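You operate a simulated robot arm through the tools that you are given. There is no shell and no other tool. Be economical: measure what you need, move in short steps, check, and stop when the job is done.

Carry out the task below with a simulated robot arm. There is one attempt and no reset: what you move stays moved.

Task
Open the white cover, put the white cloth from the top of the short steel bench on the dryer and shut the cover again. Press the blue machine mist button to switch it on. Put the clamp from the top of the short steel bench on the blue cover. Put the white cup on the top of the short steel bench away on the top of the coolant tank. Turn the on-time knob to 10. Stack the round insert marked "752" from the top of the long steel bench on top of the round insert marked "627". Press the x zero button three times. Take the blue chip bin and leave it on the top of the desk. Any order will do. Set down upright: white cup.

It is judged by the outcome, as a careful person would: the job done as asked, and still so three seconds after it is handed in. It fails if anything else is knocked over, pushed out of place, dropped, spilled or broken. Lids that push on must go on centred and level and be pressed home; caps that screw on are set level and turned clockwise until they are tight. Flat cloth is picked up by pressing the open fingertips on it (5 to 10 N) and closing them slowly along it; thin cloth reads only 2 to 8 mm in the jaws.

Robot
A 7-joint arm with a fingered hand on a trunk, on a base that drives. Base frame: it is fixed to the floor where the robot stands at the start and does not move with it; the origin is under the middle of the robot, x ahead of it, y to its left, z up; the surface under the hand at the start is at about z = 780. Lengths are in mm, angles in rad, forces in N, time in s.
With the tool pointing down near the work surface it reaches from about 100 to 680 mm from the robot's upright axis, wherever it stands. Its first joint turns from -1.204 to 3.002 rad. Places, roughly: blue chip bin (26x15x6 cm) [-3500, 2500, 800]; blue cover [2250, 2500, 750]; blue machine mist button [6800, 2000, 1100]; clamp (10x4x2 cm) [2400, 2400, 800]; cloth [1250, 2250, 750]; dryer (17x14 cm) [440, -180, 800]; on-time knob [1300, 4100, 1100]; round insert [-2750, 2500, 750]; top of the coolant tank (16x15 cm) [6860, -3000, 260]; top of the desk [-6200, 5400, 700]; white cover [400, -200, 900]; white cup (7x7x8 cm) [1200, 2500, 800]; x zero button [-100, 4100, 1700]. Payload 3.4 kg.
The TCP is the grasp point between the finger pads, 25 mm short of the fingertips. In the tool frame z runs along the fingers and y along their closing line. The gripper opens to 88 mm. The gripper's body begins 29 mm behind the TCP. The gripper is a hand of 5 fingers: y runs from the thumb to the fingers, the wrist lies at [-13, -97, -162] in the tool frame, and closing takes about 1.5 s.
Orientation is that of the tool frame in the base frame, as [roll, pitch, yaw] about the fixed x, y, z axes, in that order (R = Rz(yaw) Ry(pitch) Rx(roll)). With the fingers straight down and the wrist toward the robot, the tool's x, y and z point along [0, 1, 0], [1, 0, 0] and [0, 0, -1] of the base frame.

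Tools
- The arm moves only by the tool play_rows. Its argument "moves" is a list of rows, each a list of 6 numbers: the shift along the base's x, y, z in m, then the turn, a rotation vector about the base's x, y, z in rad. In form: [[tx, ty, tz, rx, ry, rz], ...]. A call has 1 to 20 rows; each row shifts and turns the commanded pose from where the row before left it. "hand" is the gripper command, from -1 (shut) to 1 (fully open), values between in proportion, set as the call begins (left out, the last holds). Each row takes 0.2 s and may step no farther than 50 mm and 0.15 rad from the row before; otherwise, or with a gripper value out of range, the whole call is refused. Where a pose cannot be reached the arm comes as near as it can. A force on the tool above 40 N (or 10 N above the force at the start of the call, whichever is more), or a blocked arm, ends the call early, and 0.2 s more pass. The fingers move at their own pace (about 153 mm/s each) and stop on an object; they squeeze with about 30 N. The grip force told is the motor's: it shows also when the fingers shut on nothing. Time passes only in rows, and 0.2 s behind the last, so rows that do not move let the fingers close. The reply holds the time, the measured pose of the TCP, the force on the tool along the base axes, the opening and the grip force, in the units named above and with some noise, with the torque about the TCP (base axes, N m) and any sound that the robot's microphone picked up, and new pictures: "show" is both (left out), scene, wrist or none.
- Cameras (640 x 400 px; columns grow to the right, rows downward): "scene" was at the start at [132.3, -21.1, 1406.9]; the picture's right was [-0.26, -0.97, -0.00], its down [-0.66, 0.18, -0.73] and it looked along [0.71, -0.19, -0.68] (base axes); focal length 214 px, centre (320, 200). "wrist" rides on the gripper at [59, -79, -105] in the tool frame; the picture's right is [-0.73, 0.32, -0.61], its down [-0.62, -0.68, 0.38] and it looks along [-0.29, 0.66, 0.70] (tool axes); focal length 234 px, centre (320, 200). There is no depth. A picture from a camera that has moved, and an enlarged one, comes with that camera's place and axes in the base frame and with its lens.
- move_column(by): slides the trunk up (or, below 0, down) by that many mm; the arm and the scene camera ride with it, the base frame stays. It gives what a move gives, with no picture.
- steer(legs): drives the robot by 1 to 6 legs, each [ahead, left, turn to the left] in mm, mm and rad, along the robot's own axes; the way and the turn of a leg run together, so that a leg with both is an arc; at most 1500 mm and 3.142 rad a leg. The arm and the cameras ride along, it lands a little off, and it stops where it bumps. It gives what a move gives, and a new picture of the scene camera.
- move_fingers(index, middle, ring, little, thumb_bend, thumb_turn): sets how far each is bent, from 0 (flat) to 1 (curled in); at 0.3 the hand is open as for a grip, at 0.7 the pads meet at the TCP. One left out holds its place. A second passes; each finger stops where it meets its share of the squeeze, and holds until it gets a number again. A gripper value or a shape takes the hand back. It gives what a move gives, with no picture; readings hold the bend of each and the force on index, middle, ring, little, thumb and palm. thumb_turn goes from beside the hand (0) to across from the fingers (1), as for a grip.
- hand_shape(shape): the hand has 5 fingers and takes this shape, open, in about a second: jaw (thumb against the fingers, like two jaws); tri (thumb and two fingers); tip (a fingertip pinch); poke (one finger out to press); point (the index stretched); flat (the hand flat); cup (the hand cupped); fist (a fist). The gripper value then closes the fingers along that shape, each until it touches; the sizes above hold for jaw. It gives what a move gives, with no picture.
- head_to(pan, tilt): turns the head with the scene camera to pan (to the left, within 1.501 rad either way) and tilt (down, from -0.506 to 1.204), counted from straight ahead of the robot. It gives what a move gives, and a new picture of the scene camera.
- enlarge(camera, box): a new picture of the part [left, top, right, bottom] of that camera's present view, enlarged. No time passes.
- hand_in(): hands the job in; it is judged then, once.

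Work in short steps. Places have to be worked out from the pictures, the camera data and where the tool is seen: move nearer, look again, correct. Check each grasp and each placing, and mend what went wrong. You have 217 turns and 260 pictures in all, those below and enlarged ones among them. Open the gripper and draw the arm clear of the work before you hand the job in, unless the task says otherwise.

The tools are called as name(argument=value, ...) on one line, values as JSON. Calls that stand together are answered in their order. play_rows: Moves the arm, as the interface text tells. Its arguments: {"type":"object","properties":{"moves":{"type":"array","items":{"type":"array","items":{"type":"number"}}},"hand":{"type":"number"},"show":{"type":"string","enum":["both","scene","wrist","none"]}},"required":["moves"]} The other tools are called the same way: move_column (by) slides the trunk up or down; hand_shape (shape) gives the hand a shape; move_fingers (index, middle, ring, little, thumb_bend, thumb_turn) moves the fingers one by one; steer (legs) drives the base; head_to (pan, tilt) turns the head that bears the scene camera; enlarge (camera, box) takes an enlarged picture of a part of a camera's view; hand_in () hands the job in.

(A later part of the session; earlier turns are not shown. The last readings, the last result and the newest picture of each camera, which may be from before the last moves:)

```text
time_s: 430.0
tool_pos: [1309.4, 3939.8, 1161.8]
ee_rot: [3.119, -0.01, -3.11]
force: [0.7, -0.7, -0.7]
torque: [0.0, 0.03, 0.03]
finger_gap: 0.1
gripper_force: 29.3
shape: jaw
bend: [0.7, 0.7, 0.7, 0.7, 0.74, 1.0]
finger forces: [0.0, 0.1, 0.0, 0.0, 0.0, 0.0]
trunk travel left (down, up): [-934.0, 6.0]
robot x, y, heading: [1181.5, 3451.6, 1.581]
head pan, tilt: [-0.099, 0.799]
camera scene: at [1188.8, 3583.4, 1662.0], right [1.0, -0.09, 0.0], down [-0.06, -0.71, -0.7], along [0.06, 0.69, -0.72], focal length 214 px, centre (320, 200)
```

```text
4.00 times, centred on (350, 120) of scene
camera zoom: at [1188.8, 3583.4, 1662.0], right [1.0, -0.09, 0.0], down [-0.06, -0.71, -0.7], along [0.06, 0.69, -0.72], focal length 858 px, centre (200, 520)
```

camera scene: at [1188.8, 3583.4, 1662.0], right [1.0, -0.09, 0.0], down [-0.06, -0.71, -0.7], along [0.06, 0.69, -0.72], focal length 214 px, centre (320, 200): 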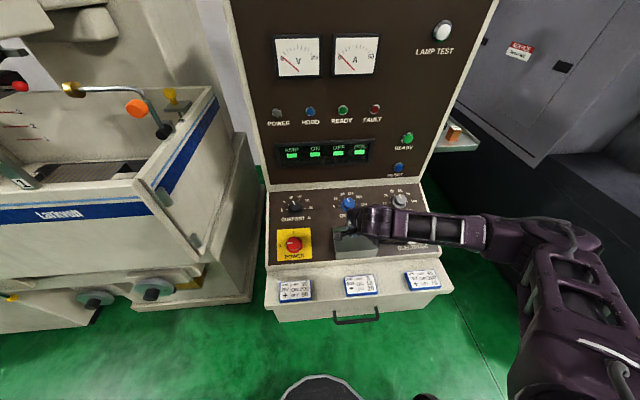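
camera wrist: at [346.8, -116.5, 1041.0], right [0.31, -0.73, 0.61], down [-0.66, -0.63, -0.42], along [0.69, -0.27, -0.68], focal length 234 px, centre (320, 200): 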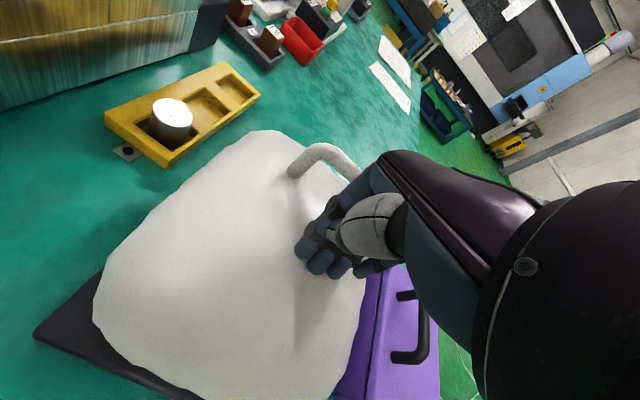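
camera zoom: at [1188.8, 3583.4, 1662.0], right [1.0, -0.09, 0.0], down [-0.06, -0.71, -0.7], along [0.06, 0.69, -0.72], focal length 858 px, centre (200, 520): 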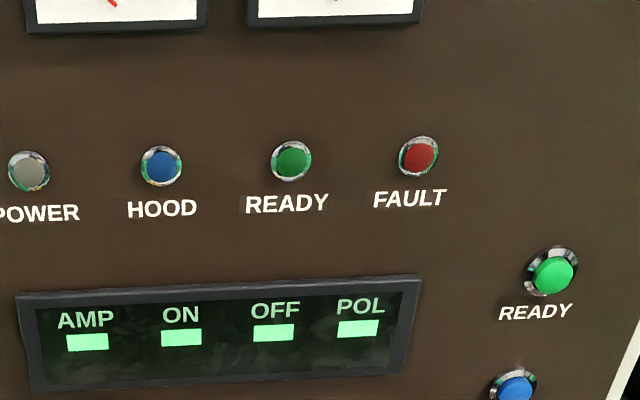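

Knob triangulated at ≈[1349,4135,1066]; the panel is nearly level. Move over it with a −0.4 rad pre-turn and look from the wrist.

play_rows(moves=[[0.01, 0.035, 0, 0, 0, -0.1], [0.01, 0.035, 0, 0, 0, -0.1], [0.01, 0.035, 0, 0, 0, -0.1], [0.01, 0.035, 0, 0, 0, -0.1], [0, 0.035, 0, 0, 0, 0], [0, 0.015, -0.01, 0, 0, 0], [0, 0, 0, 0, 0, 0]], hand=0.3, show="wrist")

enlarge(camera="wrist", box=[160, 180, 320, 280])

```text
time_s: 431.6
tool_pos: [1350.0, 4131.5, 1150.1]
ee_rot: [3.122, -0.009, 2.774]
force: [-0.4, 0.9, 0.2]
torque: [0.01, -0.02, 0.0]
finger_gap: 57.0
gripper_force: 0.1
shape: jaw
bend: [0.28, 0.39, 0.35, 0.36, 0.62, 1.0]
finger forces: [0.0, 0.0, 0.1, 0.1, 0.0, 0.0]
trunk travel left (down, up): [-934.0, 6.0]
robot x, y, heading: [1184.7, 3455.0, 1.581]
head pan, tilt: [-0.099, 0.799]
camera wrist: at [1267.9, 4077.3, 1254.1], right [0.8, 0.03, 0.61], down [0.34, -0.85, -0.4], along [0.51, 0.53, -0.68], focal length 234 px, centre (320, 200)
```

wrist: 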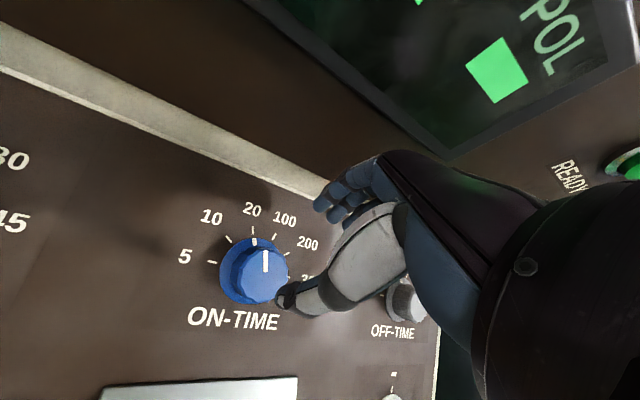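

```text
4.00 times, centred on (240, 230) of wrist
camera zoom: at [1267.9, 4077.3, 1254.1], right [0.8, 0.03, 0.61], down [0.34, -0.85, -0.4], along [0.51, 0.53, -0.68], focal length 937 px, centre (640, 80)
```

zoom: 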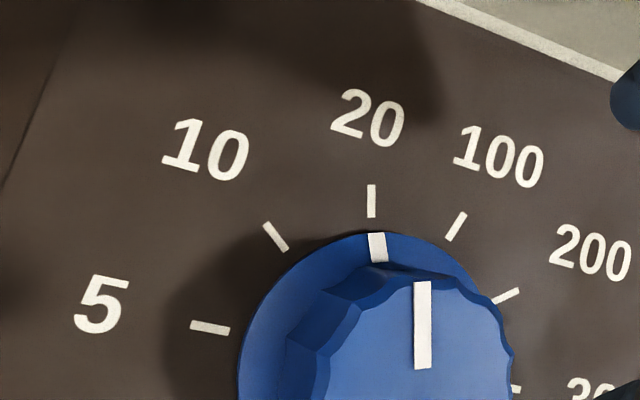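

The pointer is at 20; one tick (≈36°) counter-clockwise is 10. Descend around the knob (top centre ≈[1349,4123,1076]) with a bit more opening.

play_rows(moves=[[-0.001, -0.004, -0.03, 0, 0, 0], [-0.001, -0.004, -0.02, 0, 0, 0], [0, 0, -0.01, 0, 0, 0], [0, 0, -0.004, 0, 0, 0], [0, 0, 0, 0, 0, 0]], hand=0.6, show="wrist")

```text
time_s: 432.8
tool_pos: [1345.7, 4117.1, 1093.2]
ee_rot: [3.113, -0.016, 2.773]
force: [-1.7, -4.4, 22.2]
torque: [1.06, -0.25, -0.01]
finger_gap: 70.3
gripper_force: 0.1
shape: jaw
bend: [0.24, 0.34, 0.32, 0.33, 0.49, 0.99]
finger forces: [23.1, 0.0, 0.0, 0.0, 0.0, 0.0]
trunk travel left (down, up): [-934.0, 6.0]
robot x, y, heading: [1178.5, 3456.6, 1.58]
head pan, tilt: [-0.099, 0.799]
camera wrist: at [1263.4, 4062.5, 1194.9], right [0.79, 0.02, 0.61], down [0.34, -0.85, -0.41], along [0.51, 0.53, -0.68], focal length 234 px, centre (320, 200)
```

wrist: 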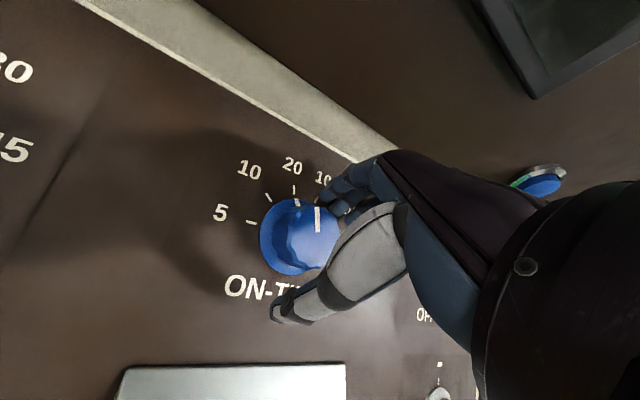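

The index met the panel: it slopes more than assumed. Raise, tilt the hand 0.25 rad to match the panel, and settle around the knob.

play_rows(moves=[[0, 0, 0.012, 0, 0, 0], [-0.001, 0.002, 0, 0.125, 0, 0], [-0.001, 0.003, 0, 0.125, 0, 0], [0, 0, -0.006, 0, 0, 0], [0, 0, -0.005, 0, 0, 0], [0, 0, 0, 0, 0, 0]], show="wrist")

```text
time_s: 434.2
tool_pos: [1345.5, 4127.6, 1088.3]
ee_rot: [2.888, -0.1, 2.785]
force: [0.0, -0.2, 1.1]
torque: [-0.03, 0.01, -0.03]
finger_gap: 70.2
gripper_force: 0.1
shape: jaw
bend: [0.27, 0.34, 0.32, 0.33, 0.49, 0.99]
finger forces: [0.0, 0.0, 0.0, 0.0, 0.0, 0.0]
trunk travel left (down, up): [-934.0, 6.0]
robot x, y, heading: [1179.4, 3455.2, 1.585]
head pan, tilt: [-0.099, 0.799]
camera wrist: at [1262.6, 4049.5, 1175.0], right [0.8, -0.13, 0.59], down [0.33, -0.72, -0.6], along [0.51, 0.68, -0.53], focal length 234 px, centre (320, 200)
```

wrist: 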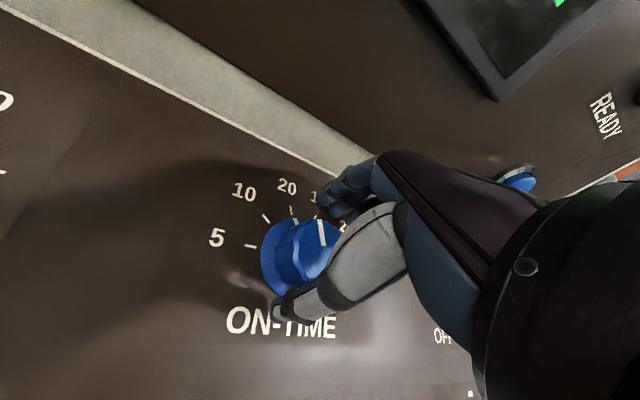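

The knob sits between thumb and fingers. Close.

play_rows(moves=[[0, 0, 0, 0, 0, 0], [0, 0, 0, 0, 0, 0], [0, 0, 0, 0, 0, 0], [0, 0, 0, 0, 0, 0], [0, 0, 0, 0, 0, 0], [0, 0, 0, 0, 0, 0], [0, 0, 0, 0, 0, 0]], hand=-1, show="wrist")

```text
time_s: 435.8
tool_pos: [1345.1, 4126.6, 1089.0]
ee_rot: [2.885, -0.099, 2.786]
force: [-1.7, -2.8, -2.2]
torque: [0.22, -0.11, -0.06]
finger_gap: 36.0
gripper_force: 29.7
shape: jaw
bend: [0.73, 0.53, 0.62, 0.59, 0.67, 1.0]
finger forces: [13.9, 9.2, 0.0, 0.0, 27.3, 0.0]
trunk travel left (down, up): [-934.0, 6.0]
robot x, y, heading: [1179.9, 3457.0, 1.576]
head pan, tilt: [-0.099, 0.799]
camera wrist: at [1262.3, 4049.1, 1175.3], right [0.8, -0.13, 0.59], down [0.34, -0.72, -0.6], along [0.51, 0.68, -0.53], focal length 234 px, centre (320, 200)
```

wrist: 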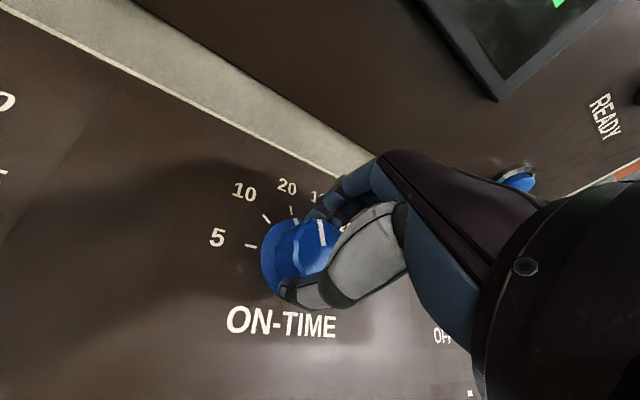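

Gripped. Rotate counter-clockwise by one tick (≈0.63 rad) about the panel normal.

play_rows(moves=[[0, 0, 0, 0, -0.03, 0.117], [0, 0, 0, 0, -0.03, 0.117], [0, 0, 0, 0, -0.03, 0.117], [0, 0, 0, 0, -0.03, 0.117], [0, 0, 0, 0, -0.03, 0.117], [0, 0, 0, 0, 0, 0]], show="wrist")

enlarge(camera="wrist", box=[200, 150, 400, 275])

```text
time_s: 437.2
tool_pos: [1342.8, 4127.3, 1088.1]
ee_rot: [2.874, 0.048, -2.909]
force: [-5.9, -2.0, -2.2]
torque: [0.29, 0.14, 0.09]
finger_gap: 35.8
gripper_force: 29.5
shape: jaw
bend: [0.73, 0.53, 0.62, 0.59, 0.67, 0.98]
finger forces: [14.9, 10.1, 0.0, 0.0, 27.4, 0.0]
trunk travel left (down, up): [-934.0, 6.0]
robot x, y, heading: [1181.2, 3455.2, 1.585]
head pan, tilt: [-0.099, 0.799]
camera wrist: at [1306.9, 4013.0, 1166.1], right [0.64, 0.31, 0.7], down [0.76, -0.39, -0.52], along [0.12, 0.87, -0.49], focal length 234 px, centre (320, 200)
```

wrist: 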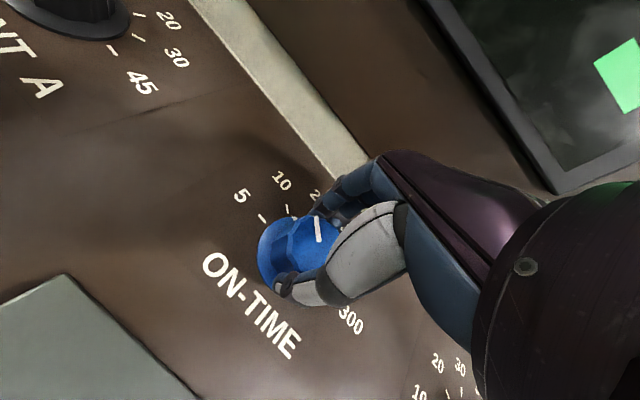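

```text
3.20 times, centred on (300, 212) of wrist
camera zoom: at [1306.9, 4013.0, 1166.1], right [0.64, 0.31, 0.7], down [0.76, -0.39, -0.52], along [0.12, 0.87, -0.49], focal length 749 px, centre (384, 160)
```

zoom: 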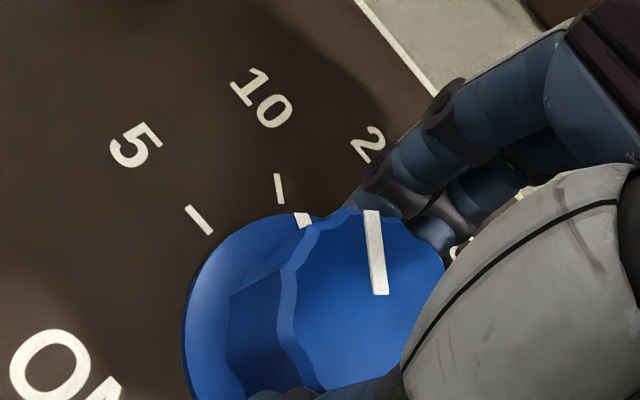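

The mark is just short of the 10 tick (≈8°). Turn a bit more.

play_rows(moves=[[0, 0, 0, 0, -0.018, 0.07], [0, 0, 0, 0, -0.018, 0.07], [0, 0, 0, 0, 0, 0]], show="none")

enlarge(camera="wrist", box=[200, 150, 400, 275])

```text
time_s: 438.0
tool_pos: [1343.7, 4127.8, 1088.8]
ee_rot: [2.887, 0.083, -2.768]
force: [-5.6, -3.6, -0.6]
torque: [0.29, 0.19, 0.01]
finger_gap: 35.4
gripper_force: 29.7
shape: jaw
bend: [0.73, 0.53, 0.62, 0.59, 0.68, 0.96]
finger forces: [16.0, 9.7, 0.0, 0.0, 27.5, 0.1]
trunk travel left (down, up): [-934.0, 6.0]
robot x, y, heading: [1179.2, 3454.9, 1.583]
head pan, tilt: [-0.099, 0.799]
```

```text
3.20 times, centred on (300, 212) of wrist
camera zoom: at [1320.5, 4008.8, 1165.0], right [0.56, 0.39, 0.73], down [0.83, -0.28, -0.49], along [0.01, 0.88, -0.48], focal length 749 px, centre (384, 160)
```

zoom: 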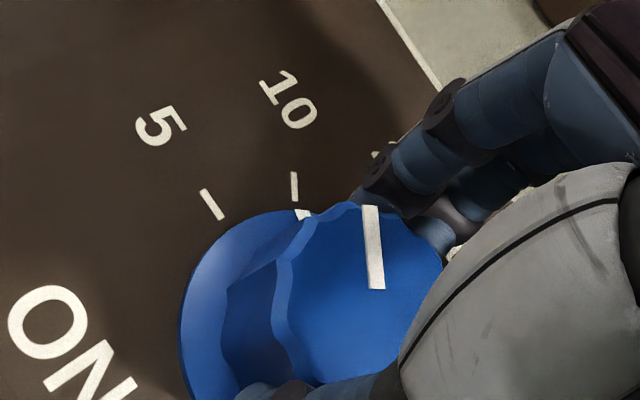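

Mark meets the 10 tick. Open and draw back along the fingers, then check.

play_rows(moves=[[0, 0, 0, 0, 0, 0], [0, 0, 0, 0, 0, 0], [0, 0, 0, 0, 0, 0], [0, -0.005, 0.02, 0, 0, 0], [0, -0.012, 0.04, 0, 0, 0], [0, -0.01, 0.03, -0.1, 0, 0], [0, -0.03, 0.0, -0.12, 0, -0.1], [0, 0, 0, 0, 0, 0]], hand=0.6, show="none")

enlarge(camera="wrist", box=[160, 180, 360, 305])

```text
refused: row 7 steps farther than a row can; nothing moved
```

```text
3.20 times, centred on (260, 242) of wrist
camera zoom: at [1320.5, 4008.8, 1165.0], right [0.56, 0.39, 0.73], down [0.83, -0.28, -0.49], along [0.01, 0.88, -0.48], focal length 749 px, centre (512, 64)
```

zoom: 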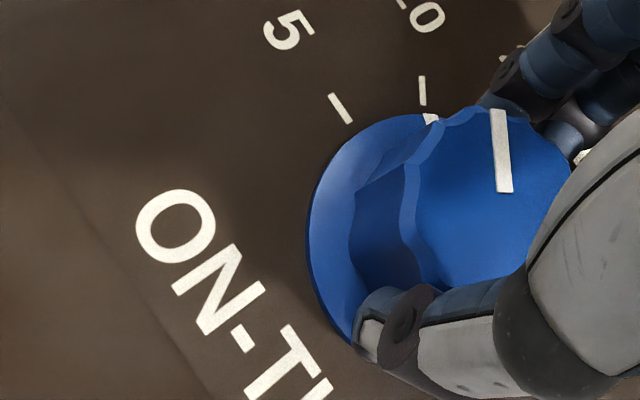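

A hair short still; turn 0.05 rad more, then release and withdraw.

play_rows(moves=[[0, 0, 0, 0, -0.013, 0.05], [0, 0, 0, 0, 0, 0]], show="none")

play_rows(moves=[[0, 0, 0, 0, 0, 0], [0, 0, 0, 0, 0, 0], [0, 0, 0, 0, 0, 0], [0, -0.005, 0.02, 0, 0, 0], [0, -0.012, 0.04, 0, 0, 0], [0, -0.01, 0.03, -0.1, 0, 0], [0, -0.03, 0.0, -0.1, 0, 0], [0, -0.03, 0, 0, 0, -0.1], [0, 0, 0, 0, 0, 0]], hand=0.6, show="none")

enlarge(camera="wrist", box=[200, 120, 360, 220])

```text
time_s: 438.6
tool_pos: [1344.3, 4127.6, 1088.0]
ee_rot: [2.893, 0.095, -2.721]
force: [-6.6, -4.3, -1.3]
torque: [0.28, 0.19, -0.01]
finger_gap: 34.9
gripper_force: 29.9
shape: jaw
bend: [0.73, 0.53, 0.62, 0.59, 0.68, 0.96]
finger forces: [16.1, 8.7, 0.1, 0.1, 27.5, 0.1]
trunk travel left (down, up): [-934.0, 6.0]
robot x, y, heading: [1180.1, 3453.5, 1.583]
head pan, tilt: [-0.099, 0.799]
```

```text
time_s: 440.6
tool_pos: [1341.9, 4041.2, 1179.6]
ee_rot: [3.075, 0.013, -2.811]
force: [-0.9, 0.4, 0.7]
torque: [-0.01, -0.01, 0.01]
finger_gap: 70.3
gripper_force: 0.1
shape: jaw
bend: [0.27, 0.34, 0.31, 0.33, 0.49, 0.99]
finger forces: [0.0, 0.0, 0.0, 0.1, 0.1, 0.0]
trunk travel left (down, up): [-934.0, 6.0]
robot x, y, heading: [1183.5, 3455.8, 1.576]
head pan, tilt: [-0.099, 0.799]
```

```text
4.00 times, centred on (280, 170) of wrist
camera zoom: at [1313.8, 3942.1, 1277.0], right [0.59, 0.5, 0.64], down [0.81, -0.42, -0.42], along [0.05, 0.76, -0.65], focal length 937 px, centre (480, 320)
```

zoom: 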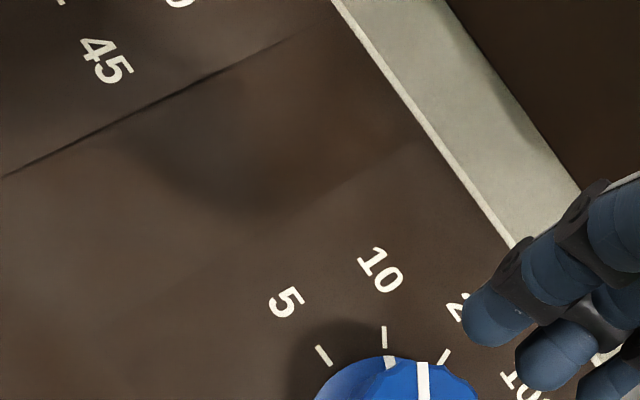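

Knob is at 10. Next the X-zero button: back off and move left toward the readout at x≈−100, looking up.

steer(legs=[[-110, 0, 0], [0, 1180, 0]])

head_to(pan=0.15, tilt=0.0)

```text
time_s: 444.6
tool_pos: [848.4, 3928.2, 1177.4]
ee_rot: [3.085, 0.025, -2.841]
force: [16.1, 5.9, -5.1]
torque: [-0.32, 0.39, -0.55]
finger_gap: 70.4
gripper_force: 0.0
shape: jaw
bend: [0.28, 0.34, 0.31, 0.33, 0.49, 0.99]
finger forces: [16.4, 0.0, 0.0, 0.1, 0.0, 0.1]
trunk travel left (down, up): [-934.0, 6.0]
robot x, y, heading: [677.4, 3337.7, 1.583]
head pan, tilt: [-0.099, 0.799]
stopped in leg 2: the force on the tool passed its limit at 68 N (the readings are from after the stop); the commanded pose is now the measured one
camera scene: at [680.4, 3469.8, 1661.8], right [1.0, -0.09, 0.0], down [-0.06, -0.71, -0.7], along [0.06, 0.69, -0.72], focal length 214 px, centre (320, 200)
```

scene: 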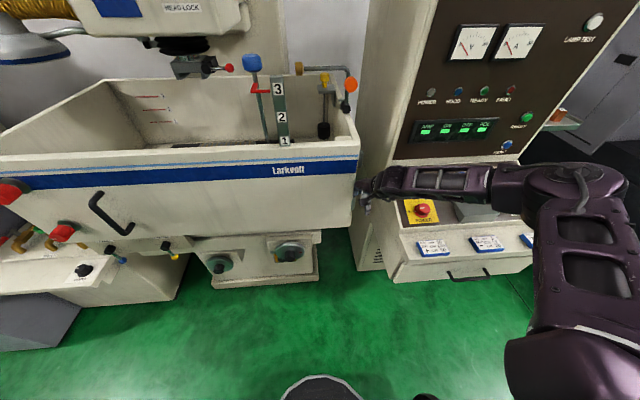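

```text
time_s: 445.7
tool_pos: [848.4, 3928.6, 1176.8]
ee_rot: [3.08, 0.017, -2.83]
force: [13.4, 2.7, -2.6]
torque: [-0.1, 0.22, -0.43]
finger_gap: 70.3
gripper_force: 0.1
shape: jaw
bend: [0.28, 0.34, 0.31, 0.33, 0.49, 0.99]
finger forces: [12.5, 0.1, 0.0, 0.0, 0.0, 0.0]
trunk travel left (down, up): [-934.0, 6.0]
robot x, y, heading: [676.5, 3337.0, 1.583]
head pan, tilt: [0.15, 0.0]
camera scene: at [666.7, 3479.1, 1733.8], right [0.99, 0.16, 0.0], down [0.0, 0.0, -1.0], along [-0.16, 0.99, 0.0], focal length 214 px, centre (320, 200)
```

scene: 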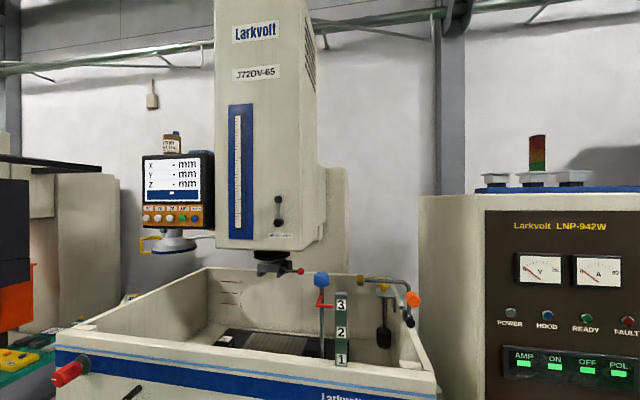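

The fingers brushed the tank again; move away, then retract and raise the arm above the tank before going left.

steer(legs=[[-130, -60, 0]])

play_rows(moves=[[0, -0.025, 0.04, 0, 0, 0.04], [0, -0.025, 0.04, 0, 0, 0], [0, -0.025, 0.04, 0, 0, 0], [0, -0.025, 0.04, 0, 0, 0], [0, -0.025, 0.04, 0, 0, 0], [0, -0.025, 0.04, 0, 0, 0], [0, 0, 0.045, 0, 0, 0], [0, 0, 0.045, 0, 0, 0], [0, 0, 0, 0, 0, 0]], show="none")

```text
time_s: 447.1
tool_pos: [905.9, 3796.9, 1176.9]
ee_rot: [3.081, 0.021, -2.828]
force: [-0.2, 0.9, 0.6]
torque: [0.0, -0.01, 0.02]
finger_gap: 70.3
gripper_force: 0.2
shape: jaw
bend: [0.27, 0.34, 0.31, 0.33, 0.49, 0.99]
finger forces: [0.0, 0.0, 0.0, 0.0, 0.0, 0.0]
trunk travel left (down, up): [-934.0, 6.0]
robot x, y, heading: [735.7, 3206.3, 1.585]
head pan, tilt: [0.15, 0.0]
camera scene: at [721.7, 3349.0, 1733.7], right [0.99, 0.16, 0.0], down [0.0, 0.0, -1.0], along [-0.16, 0.99, 0.0], focal length 214 px, centre (320, 200)
```

scene: 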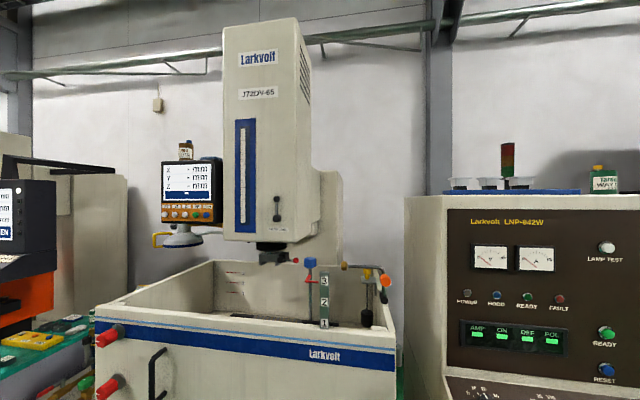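

```text
time_s: 449.1
tool_pos: [904.5, 3647.7, 1507.3]
ee_rot: [3.079, 0.022, -2.788]
force: [0.8, 0.8, 0.2]
torque: [0.0, 0.03, -0.01]
finger_gap: 70.5
gripper_force: 0.2
shape: jaw
bend: [0.27, 0.34, 0.31, 0.33, 0.49, 0.99]
finger forces: [0.0, 0.0, 0.1, 0.0, 0.0, 0.1]
trunk travel left (down, up): [-934.0, 6.0]
robot x, y, heading: [733.9, 3207.5, 1.586]
head pan, tilt: [0.15, 0.0]
```

steer(legs=[[120, 0, 0], [0, 760, 0]])

head_to(pan=0.0, tilt=0.1)

enlarge(camera="scene", box=[200, 130, 360, 230])

```text
time_s: 454.0
tool_pos: [143.3, 3753.0, 1508.5]
ee_rot: [3.079, 0.021, -2.772]
force: [-0.1, -0.2, 0.7]
torque: [0.0, 0.01, 0.0]
finger_gap: 70.7
gripper_force: 0.1
shape: jaw
bend: [0.27, 0.34, 0.31, 0.33, 0.49, 0.99]
finger forces: [0.0, 0.1, 0.0, 0.0, 0.0, 0.0]
trunk travel left (down, up): [-934.0, 6.0]
robot x, y, heading: [-15.9, 3307.4, 1.608]
head pan, tilt: [0.15, 0.0]
camera scene: at [-33.3, 3448.1, 1734.0], right [0.98, 0.18, 0.0], down [0.0, 0.0, -1.0], along [-0.18, 0.98, 0.0], focal length 214 px, centre (320, 200)
```

scene: 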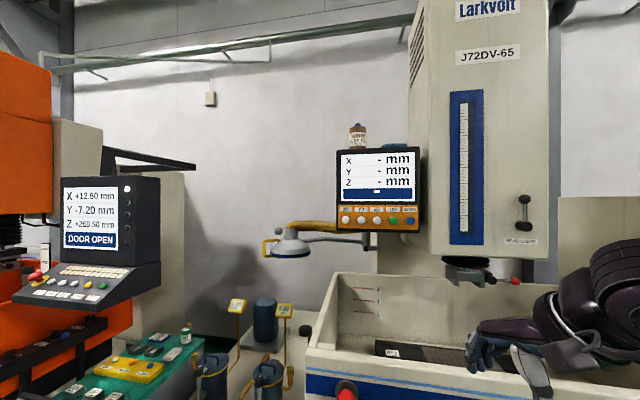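

```text
time_s: 454.7
tool_pos: [142.1, 3751.9, 1508.9]
ee_rot: [3.079, 0.021, -2.771]
force: [0.0, -0.4, 0.2]
torque: [-0.01, 0.0, 0.03]
finger_gap: 70.3
gripper_force: 0.1
shape: jaw
bend: [0.27, 0.34, 0.31, 0.33, 0.49, 0.99]
finger forces: [0.1, 0.1, 0.0, 0.1, 0.0, 0.1]
trunk travel left (down, up): [-934.0, 6.0]
robot x, y, heading: [-19.5, 3307.5, 1.607]
head pan, tilt: [0.0, 0.099]
camera scene: at [-21.3, 3451.5, 1725.0], right [1.0, 0.03, 0.0], down [0.0, -0.1, -1.0], along [-0.03, 0.99, -0.1], focal length 214 px, centre (320, 200)
```

scene: 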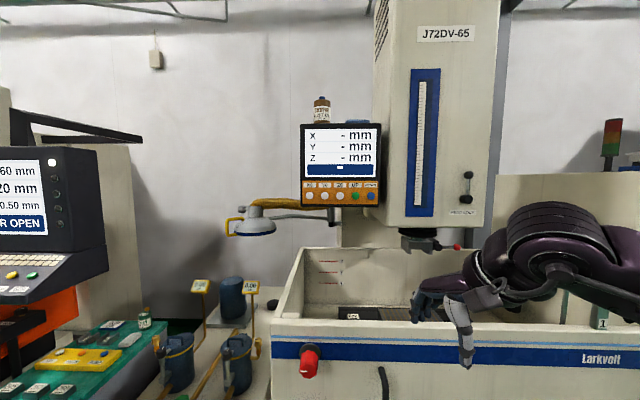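

```text
4.00 times, centred on (280, 180) of scene
camera zoom: at [-21.3, 3451.5, 1725.0], right [1.0, 0.03, 0.0], down [0.0, -0.1, -1.0], along [-0.03, 0.99, -0.1], focal length 858 px, centre (480, 280)
```

zoom: 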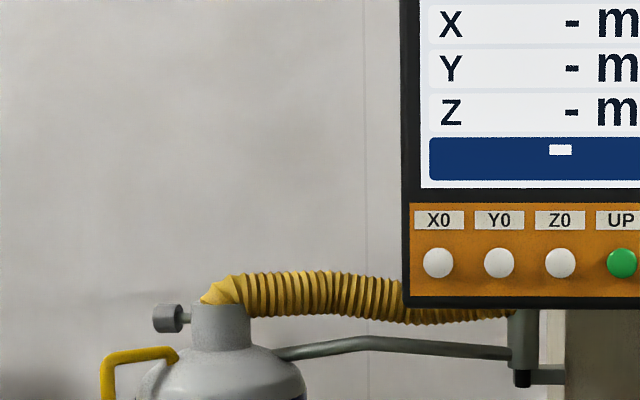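

X0 is the leftmost button, triangulated at ≈[−78,4146,1669]. Position the base, shape the hand to poke, and pitch the fingers forward (+y).

steer(legs=[[90, 150, -0.036]])

hand_shape(shape="poke")

play_rows(moves=[[0, 0, 0.01, 0, 0, -0.11], [0, 0, 0.01, 0, 0, -0.11], [0, 0, 0.01, 0, 0, -0.11], [-0.006, 0, 0.012, 0.145, 0, 0], [-0.006, 0, 0.012, 0.145, 0, 0], [-0.006, 0, 0.012, 0.145, 0, 0], [-0.006, 0, 0.012, 0.145, 0, 0], [-0.006, 0, 0.012, 0.145, 0, 0], [-0.006, 0, 0.012, 0.145, 0, 0], [-0.006, 0, 0.012, 0.145, 0, 0], [-0.006, 0, 0.012, 0.145, 0, 0], [-0.006, 0, 0.012, 0.145, 0, 0], [-0.006, 0, 0.012, 0.145, 0, 0], [-0.006, 0, 0.012, 0.08, 0, 0], [0, 0, 0, 0, 0, 0]], show="scene")

```text
time_s: 456.1
tool_pos: [8.8, 3831.0, 1506.8]
ee_rot: [3.076, 0.018, -2.805]
force: [-0.2, 0.6, 0.2]
torque: [0.02, 0.02, 0.0]
finger_gap: 70.4
gripper_force: 0.1
shape: jaw
bend: [0.27, 0.34, 0.31, 0.33, 0.49, 0.99]
finger forces: [0.0, 0.1, 0.0, 0.1, 0.0, 0.0]
trunk travel left (down, up): [-934.0, 6.0]
robot x, y, heading: [-172.4, 3395.9, 1.569]
head pan, tilt: [0.0, 0.099]
camera scene: at [-163.8, 3535.7, 1725.1], right [1.0, 0.0, 0.0], down [0.0, -0.1, -1.0], along [0.0, 1.0, -0.1], focal length 214 px, centre (320, 200)
```

scene: 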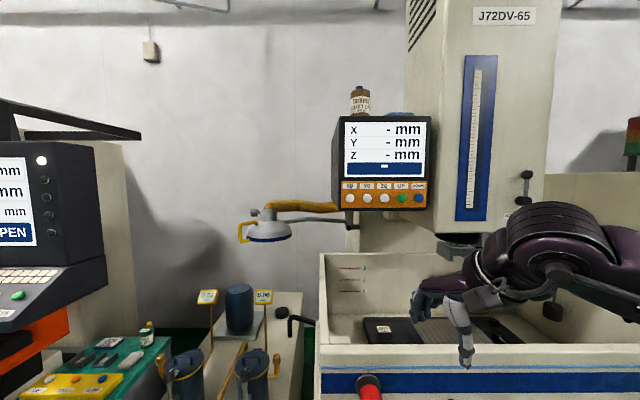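

```text
time_s: 457.1
tool_pos: [6.5, 3832.0, 1509.0]
ee_rot: [3.079, 0.022, -2.805]
force: [0.7, 0.3, 0.2]
torque: [-0.02, 0.01, 0.0]
finger_gap: 0.3
gripper_force: 0.0
shape: poke
bend: [0.7, 0.7, 0.99, 0.99, 1.0, 1.0]
finger forces: [0.0, 0.0, 0.0, 0.0, 0.1, 0.1]
trunk travel left (down, up): [-934.0, 6.0]
robot x, y, heading: [-167.5, 3396.0, 1.57]
head pan, tilt: [0.0, 0.099]
```

```text
time_s: 460.2
tool_pos: [-46.1, 3828.9, 1672.7]
ee_rot: [1.75, 0.005, 3.108]
force: [0.1, -1.0, -0.5]
torque: [0.06, 0.01, 0.01]
finger_gap: 0.3
gripper_force: 0.0
shape: poke
bend: [0.7, 0.7, 0.99, 0.99, 1.0, 1.0]
finger forces: [0.0, 0.0, 0.0, 0.0, 0.1, 0.0]
out of reach, approached as far as the arm can: row 12, 13, 14
trunk travel left (down, up): [-934.0, 6.0]
robot x, y, heading: [-172.8, 3394.7, 1.566]
head pan, tilt: [0.0, 0.099]
camera scene: at [-168.4, 3536.5, 1725.0], right [1.0, 0.0, 0.0], down [0.0, -0.1, -1.0], along [0.0, 1.0, -0.1], focal length 214 px, centre (320, 200)
```

scene: 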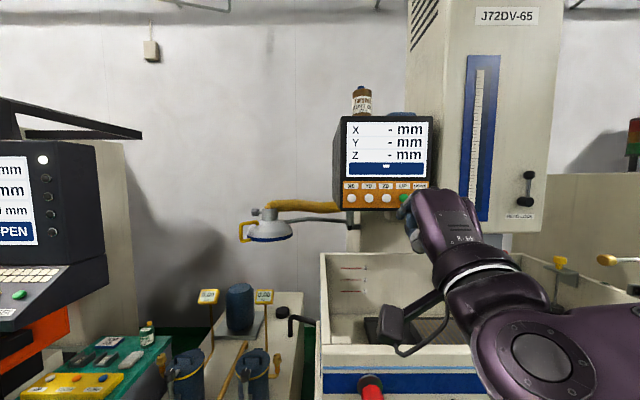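

Hand now points forward. Move toward X0: first align x, then approach.

play_rows(moves=[[-0.017, 0.03, 0, 0, 0, 0], [-0.016, 0.04, 0, 0, 0, 0], [0, 0.045, 0, 0, 0, 0], [0, 0.045, 0, 0, 0, 0], [0, 0.04, 0, 0, 0, 0], [0, 0.03, 0, 0, 0, 0], [0, 0, 0, 0, 0, 0]], show="wrist")

```text
time_s: 461.9
tool_pos: [-129.7, 4000.0, 1697.2]
ee_rot: [1.733, 0.003, 3.112]
force: [0.2, 0.1, 0.7]
torque: [-0.03, 0.01, -0.02]
finger_gap: 0.0
gripper_force: 0.0
shape: poke
bend: [0.7, 0.7, 0.99, 0.99, 1.0, 1.0]
finger forces: [0.0, 0.1, 0.0, 0.0, 0.0, 0.0]
out of reach, approached as far as the arm can: row 1, 2, 3, 4, 5, 6
trunk travel left (down, up): [-934.0, 6.0]
robot x, y, heading: [-169.5, 3396.6, 1.568]
head pan, tilt: [0.0, 0.099]
camera wrist: at [-192.1, 3885.3, 1635.6], right [0.71, -0.57, 0.42], down [0.63, 0.25, -0.73], along [0.31, 0.78, 0.54], focal length 234 px, centre (320, 200)
```

wrist: 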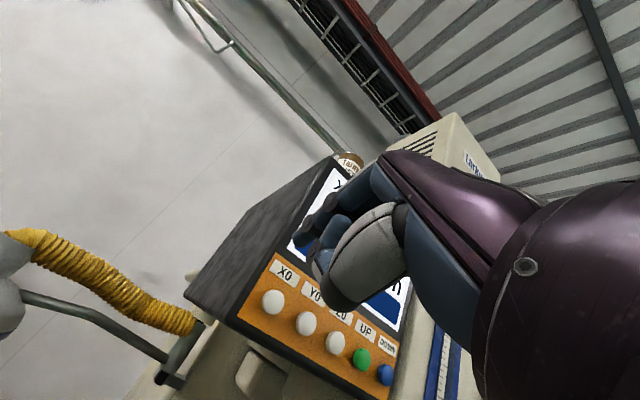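

Out of reach sideways; retract a bit, then bring the base 150 mm closer.

play_rows(moves=[[0.017, -0.035, -0.008, 0, 0, 0], [0.017, -0.035, -0.008, 0, 0, 0], [0.017, -0.035, -0.008, 0, 0, 0], [0, 0, 0, 0, 0, 0]], show="none")

steer(legs=[[140, 0, 0]])

```text
time_s: 462.9
tool_pos: [-90.0, 3888.9, 1678.7]
ee_rot: [1.735, 0.005, 3.112]
force: [-0.3, -0.6, -0.2]
torque: [-0.03, -0.02, 0.0]
finger_gap: 0.1
gripper_force: 0.1
shape: poke
bend: [0.7, 0.7, 0.99, 0.99, 1.0, 1.0]
finger forces: [0.0, 0.0, 0.0, 0.0, 0.0, 0.1]
out of reach, approached as far as the arm can: row 1, 2, 3
trunk travel left (down, up): [-934.0, 6.0]
robot x, y, heading: [-169.2, 3395.5, 1.573]
head pan, tilt: [0.0, 0.099]
```

```text
time_s: 464.2
tool_pos: [-89.9, 4023.4, 1679.5]
ee_rot: [1.732, 0.005, 3.112]
force: [0.3, 0.1, -0.2]
torque: [-0.01, 0.0, 0.0]
finger_gap: 0.0
gripper_force: 0.0
shape: poke
bend: [0.7, 0.7, 0.99, 0.99, 1.0, 1.0]
finger forces: [0.0, 0.0, 0.1, 0.0, 0.0, 0.0]
trunk travel left (down, up): [-934.0, 6.0]
robot x, y, heading: [-168.9, 3533.7, 1.566]
head pan, tilt: [0.0, 0.099]
camera scene: at [-167.2, 3673.4, 1725.2], right [1.0, 0.0, 0.0], down [0.0, -0.1, -1.0], along [0.0, 1.0, -0.1], focal length 214 px, centre (320, 200)
```

scene: 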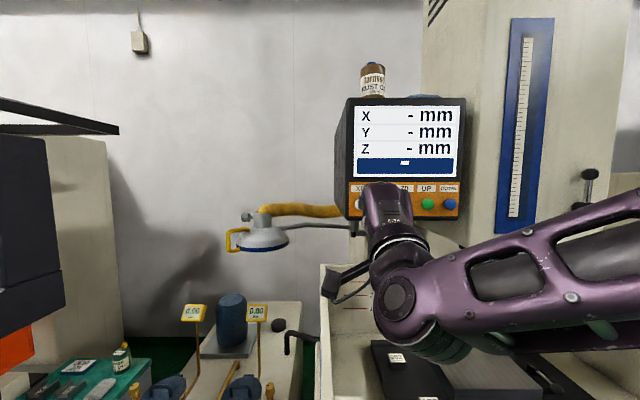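

Relax the commanded pitch a bit so the pose is reachable, align on X0 and approach.

play_rows(moves=[[0.006, 0, -0.001, -0.1, 0, 0], [0.005, 0, -0.002, -0.1, 0, 0], [0, 0.02, 0, 0, 0, 0], [0, 0.02, 0, 0, 0, 0], [0, 0, 0, 0, 0, 0]], show="none")

```text
time_s: 465.4
tool_pos: [-78.8, 4064.7, 1678.1]
ee_rot: [1.932, 0.011, 3.112]
force: [-0.2, -0.7, -0.3]
torque: [0.01, 0.05, 0.0]
finger_gap: 0.0
gripper_force: 0.0
shape: poke
bend: [0.7, 0.7, 0.99, 0.99, 1.0, 1.0]
finger forces: [0.0, 0.0, 0.0, 0.0, 0.0, 0.0]
trunk travel left (down, up): [-934.0, 6.0]
robot x, y, heading: [-168.8, 3531.5, 1.569]
head pan, tilt: [0.0, 0.099]
```

play_rows(moves=[[0, 0.02, 0, 0, 0, 0], [0, 0.012, 0, 0, 0, 0], [0, 0, 0, 0, 0, 0]], show="wrist")

```text
time_s: 466.2
tool_pos: [-78.2, 4095.1, 1678.0]
ee_rot: [1.93, 0.01, 3.115]
force: [-0.1, 0.5, 0.5]
torque: [0.0, 0.03, 0.01]
finger_gap: 0.0
gripper_force: 0.2
shape: poke
bend: [0.7, 0.7, 0.99, 0.99, 1.0, 1.0]
finger forces: [0.0, 0.0, 0.0, 0.0, 0.1, 0.0]
trunk travel left (down, up): [-934.0, 6.0]
robot x, y, heading: [-170.1, 3534.6, 1.571]
head pan, tilt: [0.0, 0.099]
camera wrist: at [-139.7, 3972.9, 1639.5], right [0.71, -0.47, 0.52], down [0.63, 0.1, -0.77], along [0.31, 0.87, 0.37], focal length 234 px, centre (320, 200)
```

wrist: 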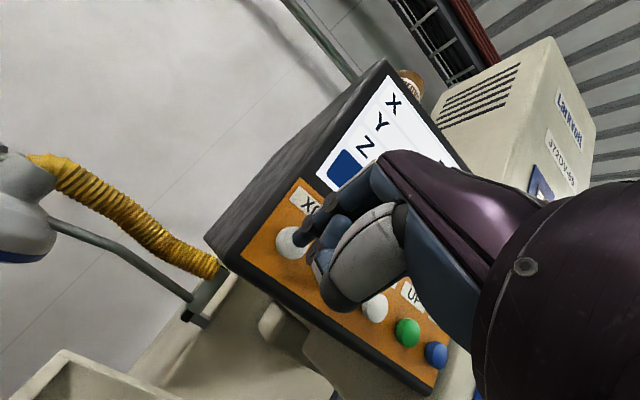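

Fingertip is right in front of X0. Press: first press.

play_rows(moves=[[0, 0.006, 0, 0, 0, 0], [0, 0.006, 0, 0, 0, 0], [0, 0.004, 0, 0, 0, 0], [0, 0.004, 0, 0, 0, 0], [0, 0, 0, 0, 0, 0]], show="none")

```text
time_s: 467.4
tool_pos: [-78.8, 4114.4, 1677.8]
ee_rot: [1.931, 0.011, 3.114]
force: [-0.4, -6.1, -1.2]
torque: [-0.09, 0.02, 0.06]
finger_gap: 0.0
gripper_force: 0.1
shape: poke
bend: [0.7, 0.7, 0.99, 0.99, 1.0, 1.0]
finger forces: [5.8, 0.0, 0.0, 0.0, 0.0, 0.1]
trunk travel left (down, up): [-934.0, 6.0]
robot x, y, heading: [-172.6, 3531.3, 1.57]
head pan, tilt: [0.0, 0.099]
heard: click
```

Click 1. Retract fully, then press again.

play_rows(moves=[[0, -0.01, 0, 0, 0, 0], [0, -0.01, 0, 0, 0, 0], [0, 0, 0, 0, 0, 0]], show="none")

enlarge(camera="scene", box=[330, 80, 490, 230])

play_rows(moves=[[0, 0.008, 0, 0, 0, 0], [0, 0.008, 0, 0, 0, 0], [0, 0.004, 0, 0, 0, 0], [0, 0, 0, 0, 0, 0]], show="none")

```text
time_s: 468.2
tool_pos: [-77.1, 4099.4, 1676.1]
ee_rot: [1.934, 0.01, 3.114]
force: [-0.4, 1.3, -0.1]
torque: [-0.01, 0.02, 0.0]
finger_gap: 0.0
gripper_force: 0.0
shape: poke
bend: [0.7, 0.7, 0.99, 0.99, 1.0, 1.0]
finger forces: [0.0, 0.0, 0.0, 0.1, 0.0, 0.0]
trunk travel left (down, up): [-934.0, 6.0]
robot x, y, heading: [-170.0, 3534.0, 1.565]
head pan, tilt: [0.0, 0.099]
```

```text
2.67 times, centred on (410, 155) of scene
camera zoom: at [-167.3, 3676.4, 1725.0], right [1.0, 0.0, 0.0], down [0.0, -0.1, -1.0], along [0.0, 1.0, -0.1], focal length 572 px, centre (80, 320)
```

zoom: 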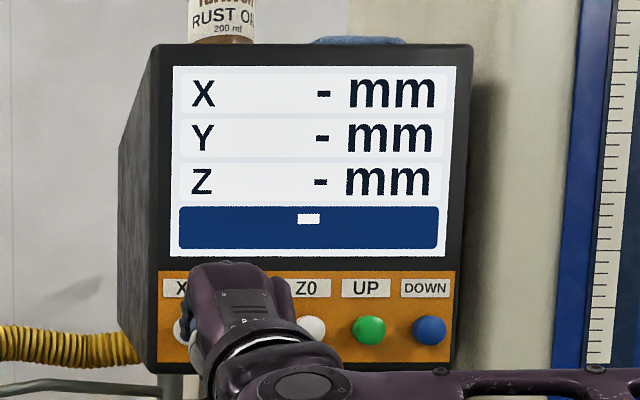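

```text
time_s: 469.2
tool_pos: [-78.5, 4115.1, 1676.3]
ee_rot: [1.929, 0.01, 3.114]
force: [-0.1, -6.9, -1.7]
torque: [-0.1, 0.03, 0.03]
finger_gap: 0.0
gripper_force: 0.0
shape: poke
bend: [0.7, 0.7, 0.99, 0.99, 1.0, 1.0]
finger forces: [6.7, 0.1, 0.0, 0.0, 0.0, 0.1]
trunk travel left (down, up): [-934.0, 6.0]
robot x, y, heading: [-170.5, 3533.7, 1.573]
head pan, tilt: [0.0, 0.099]
heard: click
```

Click 2. Retract and press a third time, then withdraw.

play_rows(moves=[[0, -0.01, 0, 0, 0, 0], [0, -0.01, 0, 0, 0, 0], [0, -0.003, 0, 0, 0, 0], [0, 0, 0, 0, 0, 0]], show="none")

play_rows(moves=[[0, 0.008, 0, 0, 0, 0], [0, 0.008, 0, 0, 0, 0], [0, 0.007, 0, 0, 0, 0], [0, 0, 0, 0, 0, 0]], show="none")

play_rows(moves=[[0, -0.02, 0, 0, 0, 0], [0, -0.04, 0, 0, 0, 0], [0, -0.04, 0, 0, 0, 0], [0, 0, 0, 0, 0, 0]], show="none")

```text
time_s: 470.2
tool_pos: [-77.8, 4095.9, 1674.5]
ee_rot: [1.934, 0.01, 3.113]
force: [0.2, 0.0, 0.2]
torque: [0.03, -0.03, -0.02]
finger_gap: 0.0
gripper_force: 0.0
shape: poke
bend: [0.7, 0.7, 0.99, 0.99, 1.0, 1.0]
finger forces: [0.1, 0.0, 0.1, 0.0, 0.0, 0.0]
trunk travel left (down, up): [-934.0, 6.0]
robot x, y, heading: [-171.0, 3533.7, 1.568]
head pan, tilt: [0.0, 0.099]
```

```text
time_s: 471.2
tool_pos: [-78.1, 4114.8, 1676.4]
ee_rot: [1.931, 0.01, 3.114]
force: [-0.8, -5.2, -0.4]
torque: [-0.07, 0.0, 0.01]
finger_gap: 0.1
gripper_force: 0.0
shape: poke
bend: [0.7, 0.7, 0.99, 0.99, 1.0, 1.0]
finger forces: [5.1, 0.0, 0.1, 0.0, 0.0, 0.0]
trunk travel left (down, up): [-934.0, 6.0]
robot x, y, heading: [-171.4, 3532.7, 1.57]
head pan, tilt: [0.0, 0.099]
heard: click
```

```text
time_s: 472.2
tool_pos: [-80.8, 4018.8, 1674.7]
ee_rot: [1.935, 0.01, 3.114]
force: [0.0, 0.7, -0.1]
torque: [-0.03, 0.01, 0.06]
finger_gap: 0.0
gripper_force: 0.2
shape: poke
bend: [0.7, 0.7, 0.99, 0.99, 1.0, 1.0]
finger forces: [0.0, 0.1, 0.0, 0.1, 0.0, 0.0]
trunk travel left (down, up): [-934.0, 6.0]
robot x, y, heading: [-167.6, 3533.8, 1.569]
head pan, tilt: [0.0, 0.099]
```

Three clicks done. Back off, bring the hand back to fingers-down, and look left along the corridor toward the long bench.

steer(legs=[[-230, 0, 0]])

play_rows(moves=[[0, -0.02, -0.02, -0.145, 0, 0], [0, -0.02, -0.03, -0.145, 0, 0], [0, -0.02, -0.03, -0.145, 0, 0], [0, -0.02, -0.03, -0.145, 0, 0], [0, 0, -0.04, -0.145, 0, 0], [0, 0, -0.04, -0.145, 0, 0], [0, 0, -0.04, -0.145, 0, 0], [0, 0, -0.04, -0.145, 0, 0], [0, -0.02, -0.04, -0.04, 0, 0], [0, -0.02, -0.04, 0, 0, 0], [0, 0, 0, 0, 0, 0]], show="none")

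head_to(pan=1.3, tilt=0.45)

```text
time_s: 473.9
tool_pos: [-81.1, 3790.7, 1674.6]
ee_rot: [1.935, 0.011, 3.116]
force: [-0.7, 0.3, -1.1]
torque: [-0.02, 0.03, -0.01]
finger_gap: 0.1
gripper_force: 0.0
shape: poke
bend: [0.7, 0.7, 0.99, 0.99, 1.0, 1.0]
finger forces: [0.0, 0.0, 0.0, 0.0, 0.0, 0.0]
trunk travel left (down, up): [-934.0, 6.0]
robot x, y, heading: [-170.8, 3309.4, 1.57]
head pan, tilt: [0.0, 0.099]
camera scene: at [-167.7, 3449.7, 1724.7], right [1.0, 0.0, 0.0], down [0.0, -0.1, -0.99], along [0.0, 0.99, -0.1], focal length 214 px, centre (320, 200)
```

scene: 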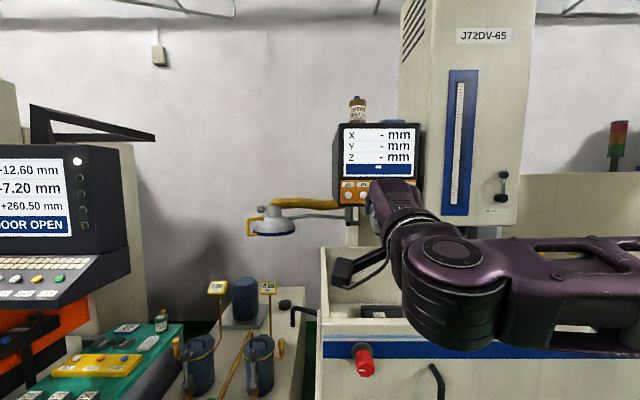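

```text
time_s: 476.3
tool_pos: [-88.8, 3692.5, 1329.7]
ee_rot: [3.137, 0.027, 3.141]
force: [-0.4, 0.2, 0.2]
torque: [0.03, 0.02, 0.0]
finger_gap: 0.1
gripper_force: 0.1
shape: poke
bend: [0.7, 0.7, 0.99, 0.99, 1.0, 1.0]
finger forces: [0.1, 0.1, 0.1, 0.0, 0.0, 0.1]
out of reach, approached as far as the arm can: row 10
trunk travel left (down, up): [-934.0, 6.0]
robot x, y, heading: [-172.1, 3303.9, 1.576]
head pan, tilt: [0.0, 0.099]
```

```text
time_s: 477.8
tool_pos: [-88.8, 3692.6, 1330.0]
ee_rot: [3.137, 0.027, -3.141]
force: [0.1, 0.2, 0.0]
torque: [0.02, -0.02, -0.01]
finger_gap: 0.2
gripper_force: 0.0
shape: poke
bend: [0.7, 0.7, 0.99, 0.99, 1.0, 1.0]
finger forces: [0.0, 0.0, 0.0, 0.1, 0.1, 0.1]
trunk travel left (down, up): [-934.0, 6.0]
robot x, y, heading: [-171.8, 3306.8, 1.571]
head pan, tilt: [1.3, 0.45]
camera scene: at [-256.3, 3379.6, 1692.4], right [0.27, 0.96, 0.0], down [0.42, -0.12, -0.9], along [-0.87, 0.24, -0.43], focal length 214 px, centre (320, 200)
```

scene: 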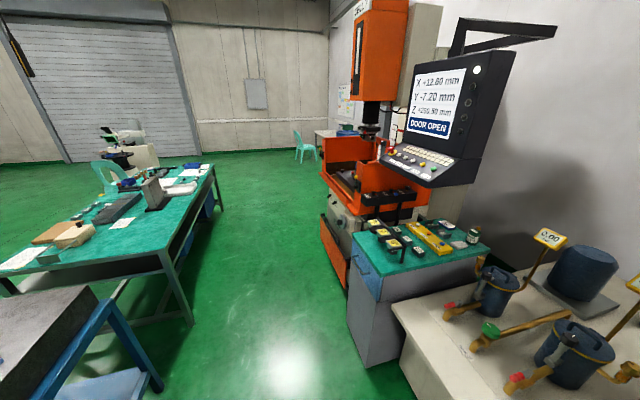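

Corridor is clear. Turn around, drive along the back of the long bench to the inserts, facing it.

steer(legs=[[0, 0, 3.14], [0, -1250, 0], [0, -1180, 0]])

head_to(pan=0.0, tilt=0.65)

```text
time_s: 497.3
tool_pos: [-2644.1, 2674.7, 1330.2]
ee_rot: [3.137, 0.028, 0.099]
force: [-0.4, -0.2, -0.3]
torque: [0.04, 0.02, -0.04]
finger_gap: 0.5
gripper_force: 0.0
shape: poke
bend: [0.7, 0.7, 0.99, 0.99, 1.0, 1.0]
finger forces: [0.0, 0.1, 0.0, 0.0, 0.1, 0.0]
trunk travel left (down, up): [-934.0, 6.0]
robot x, y, heading: [-2603.3, 3070.4, -1.466]
head pan, tilt: [1.3, 0.45]
camera scene: at [-2503.9, 3004.4, 1692.3], right [-0.17, -0.99, 0.0], down [-0.43, 0.07, -0.9], along [0.89, -0.15, -0.44], focal length 214 px, centre (320, 200)
```

scene: 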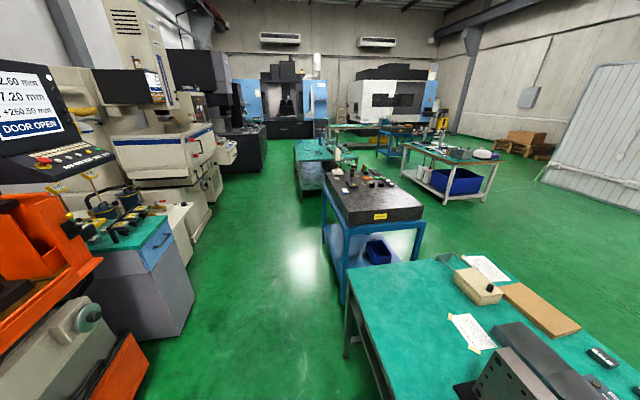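

```text
time_s: 498.7
tool_pos: [-2645.1, 2675.7, 1330.7]
ee_rot: [3.137, 0.028, 0.099]
force: [0.1, 0.6, -0.3]
torque: [0.01, -0.02, 0.0]
finger_gap: 0.0
gripper_force: 0.0
shape: poke
bend: [0.7, 0.7, 0.99, 0.99, 1.0, 1.0]
finger forces: [0.0, 0.0, 0.1, 0.0, 0.0, 0.1]
trunk travel left (down, up): [-934.0, 6.0]
robot x, y, heading: [-2600.4, 3072.3, -1.465]
head pan, tilt: [0.0, 0.649]
camera scene: at [-2586.4, 2933.5, 1674.5], right [-0.99, -0.1, 0.0], down [-0.06, 0.6, -0.8], along [0.08, -0.79, -0.6], focal length 214 px, centre (320, 200)
```

scene: 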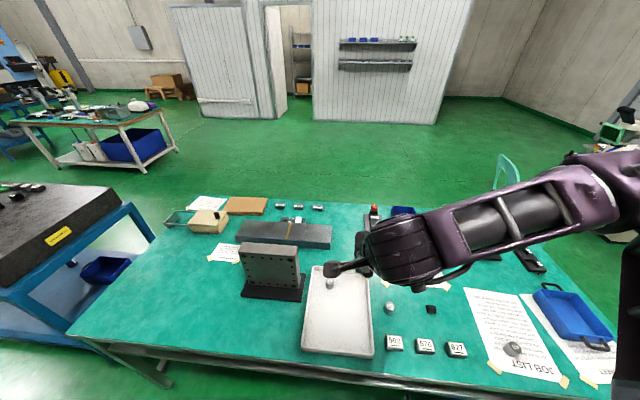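

enlarge(camera="scene", box=[300, 240, 540, 390])

```text
2.67 times, centred on (420, 315) of scene
camera zoom: at [-2586.4, 2933.5, 1674.5], right [-0.99, -0.1, 0.0], down [-0.06, 0.6, -0.8], along [0.08, -0.79, -0.6], focal length 572 px, centre (53, -107)
```

zoom: 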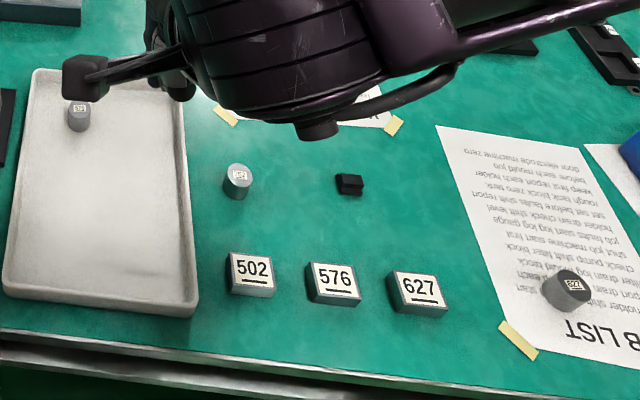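

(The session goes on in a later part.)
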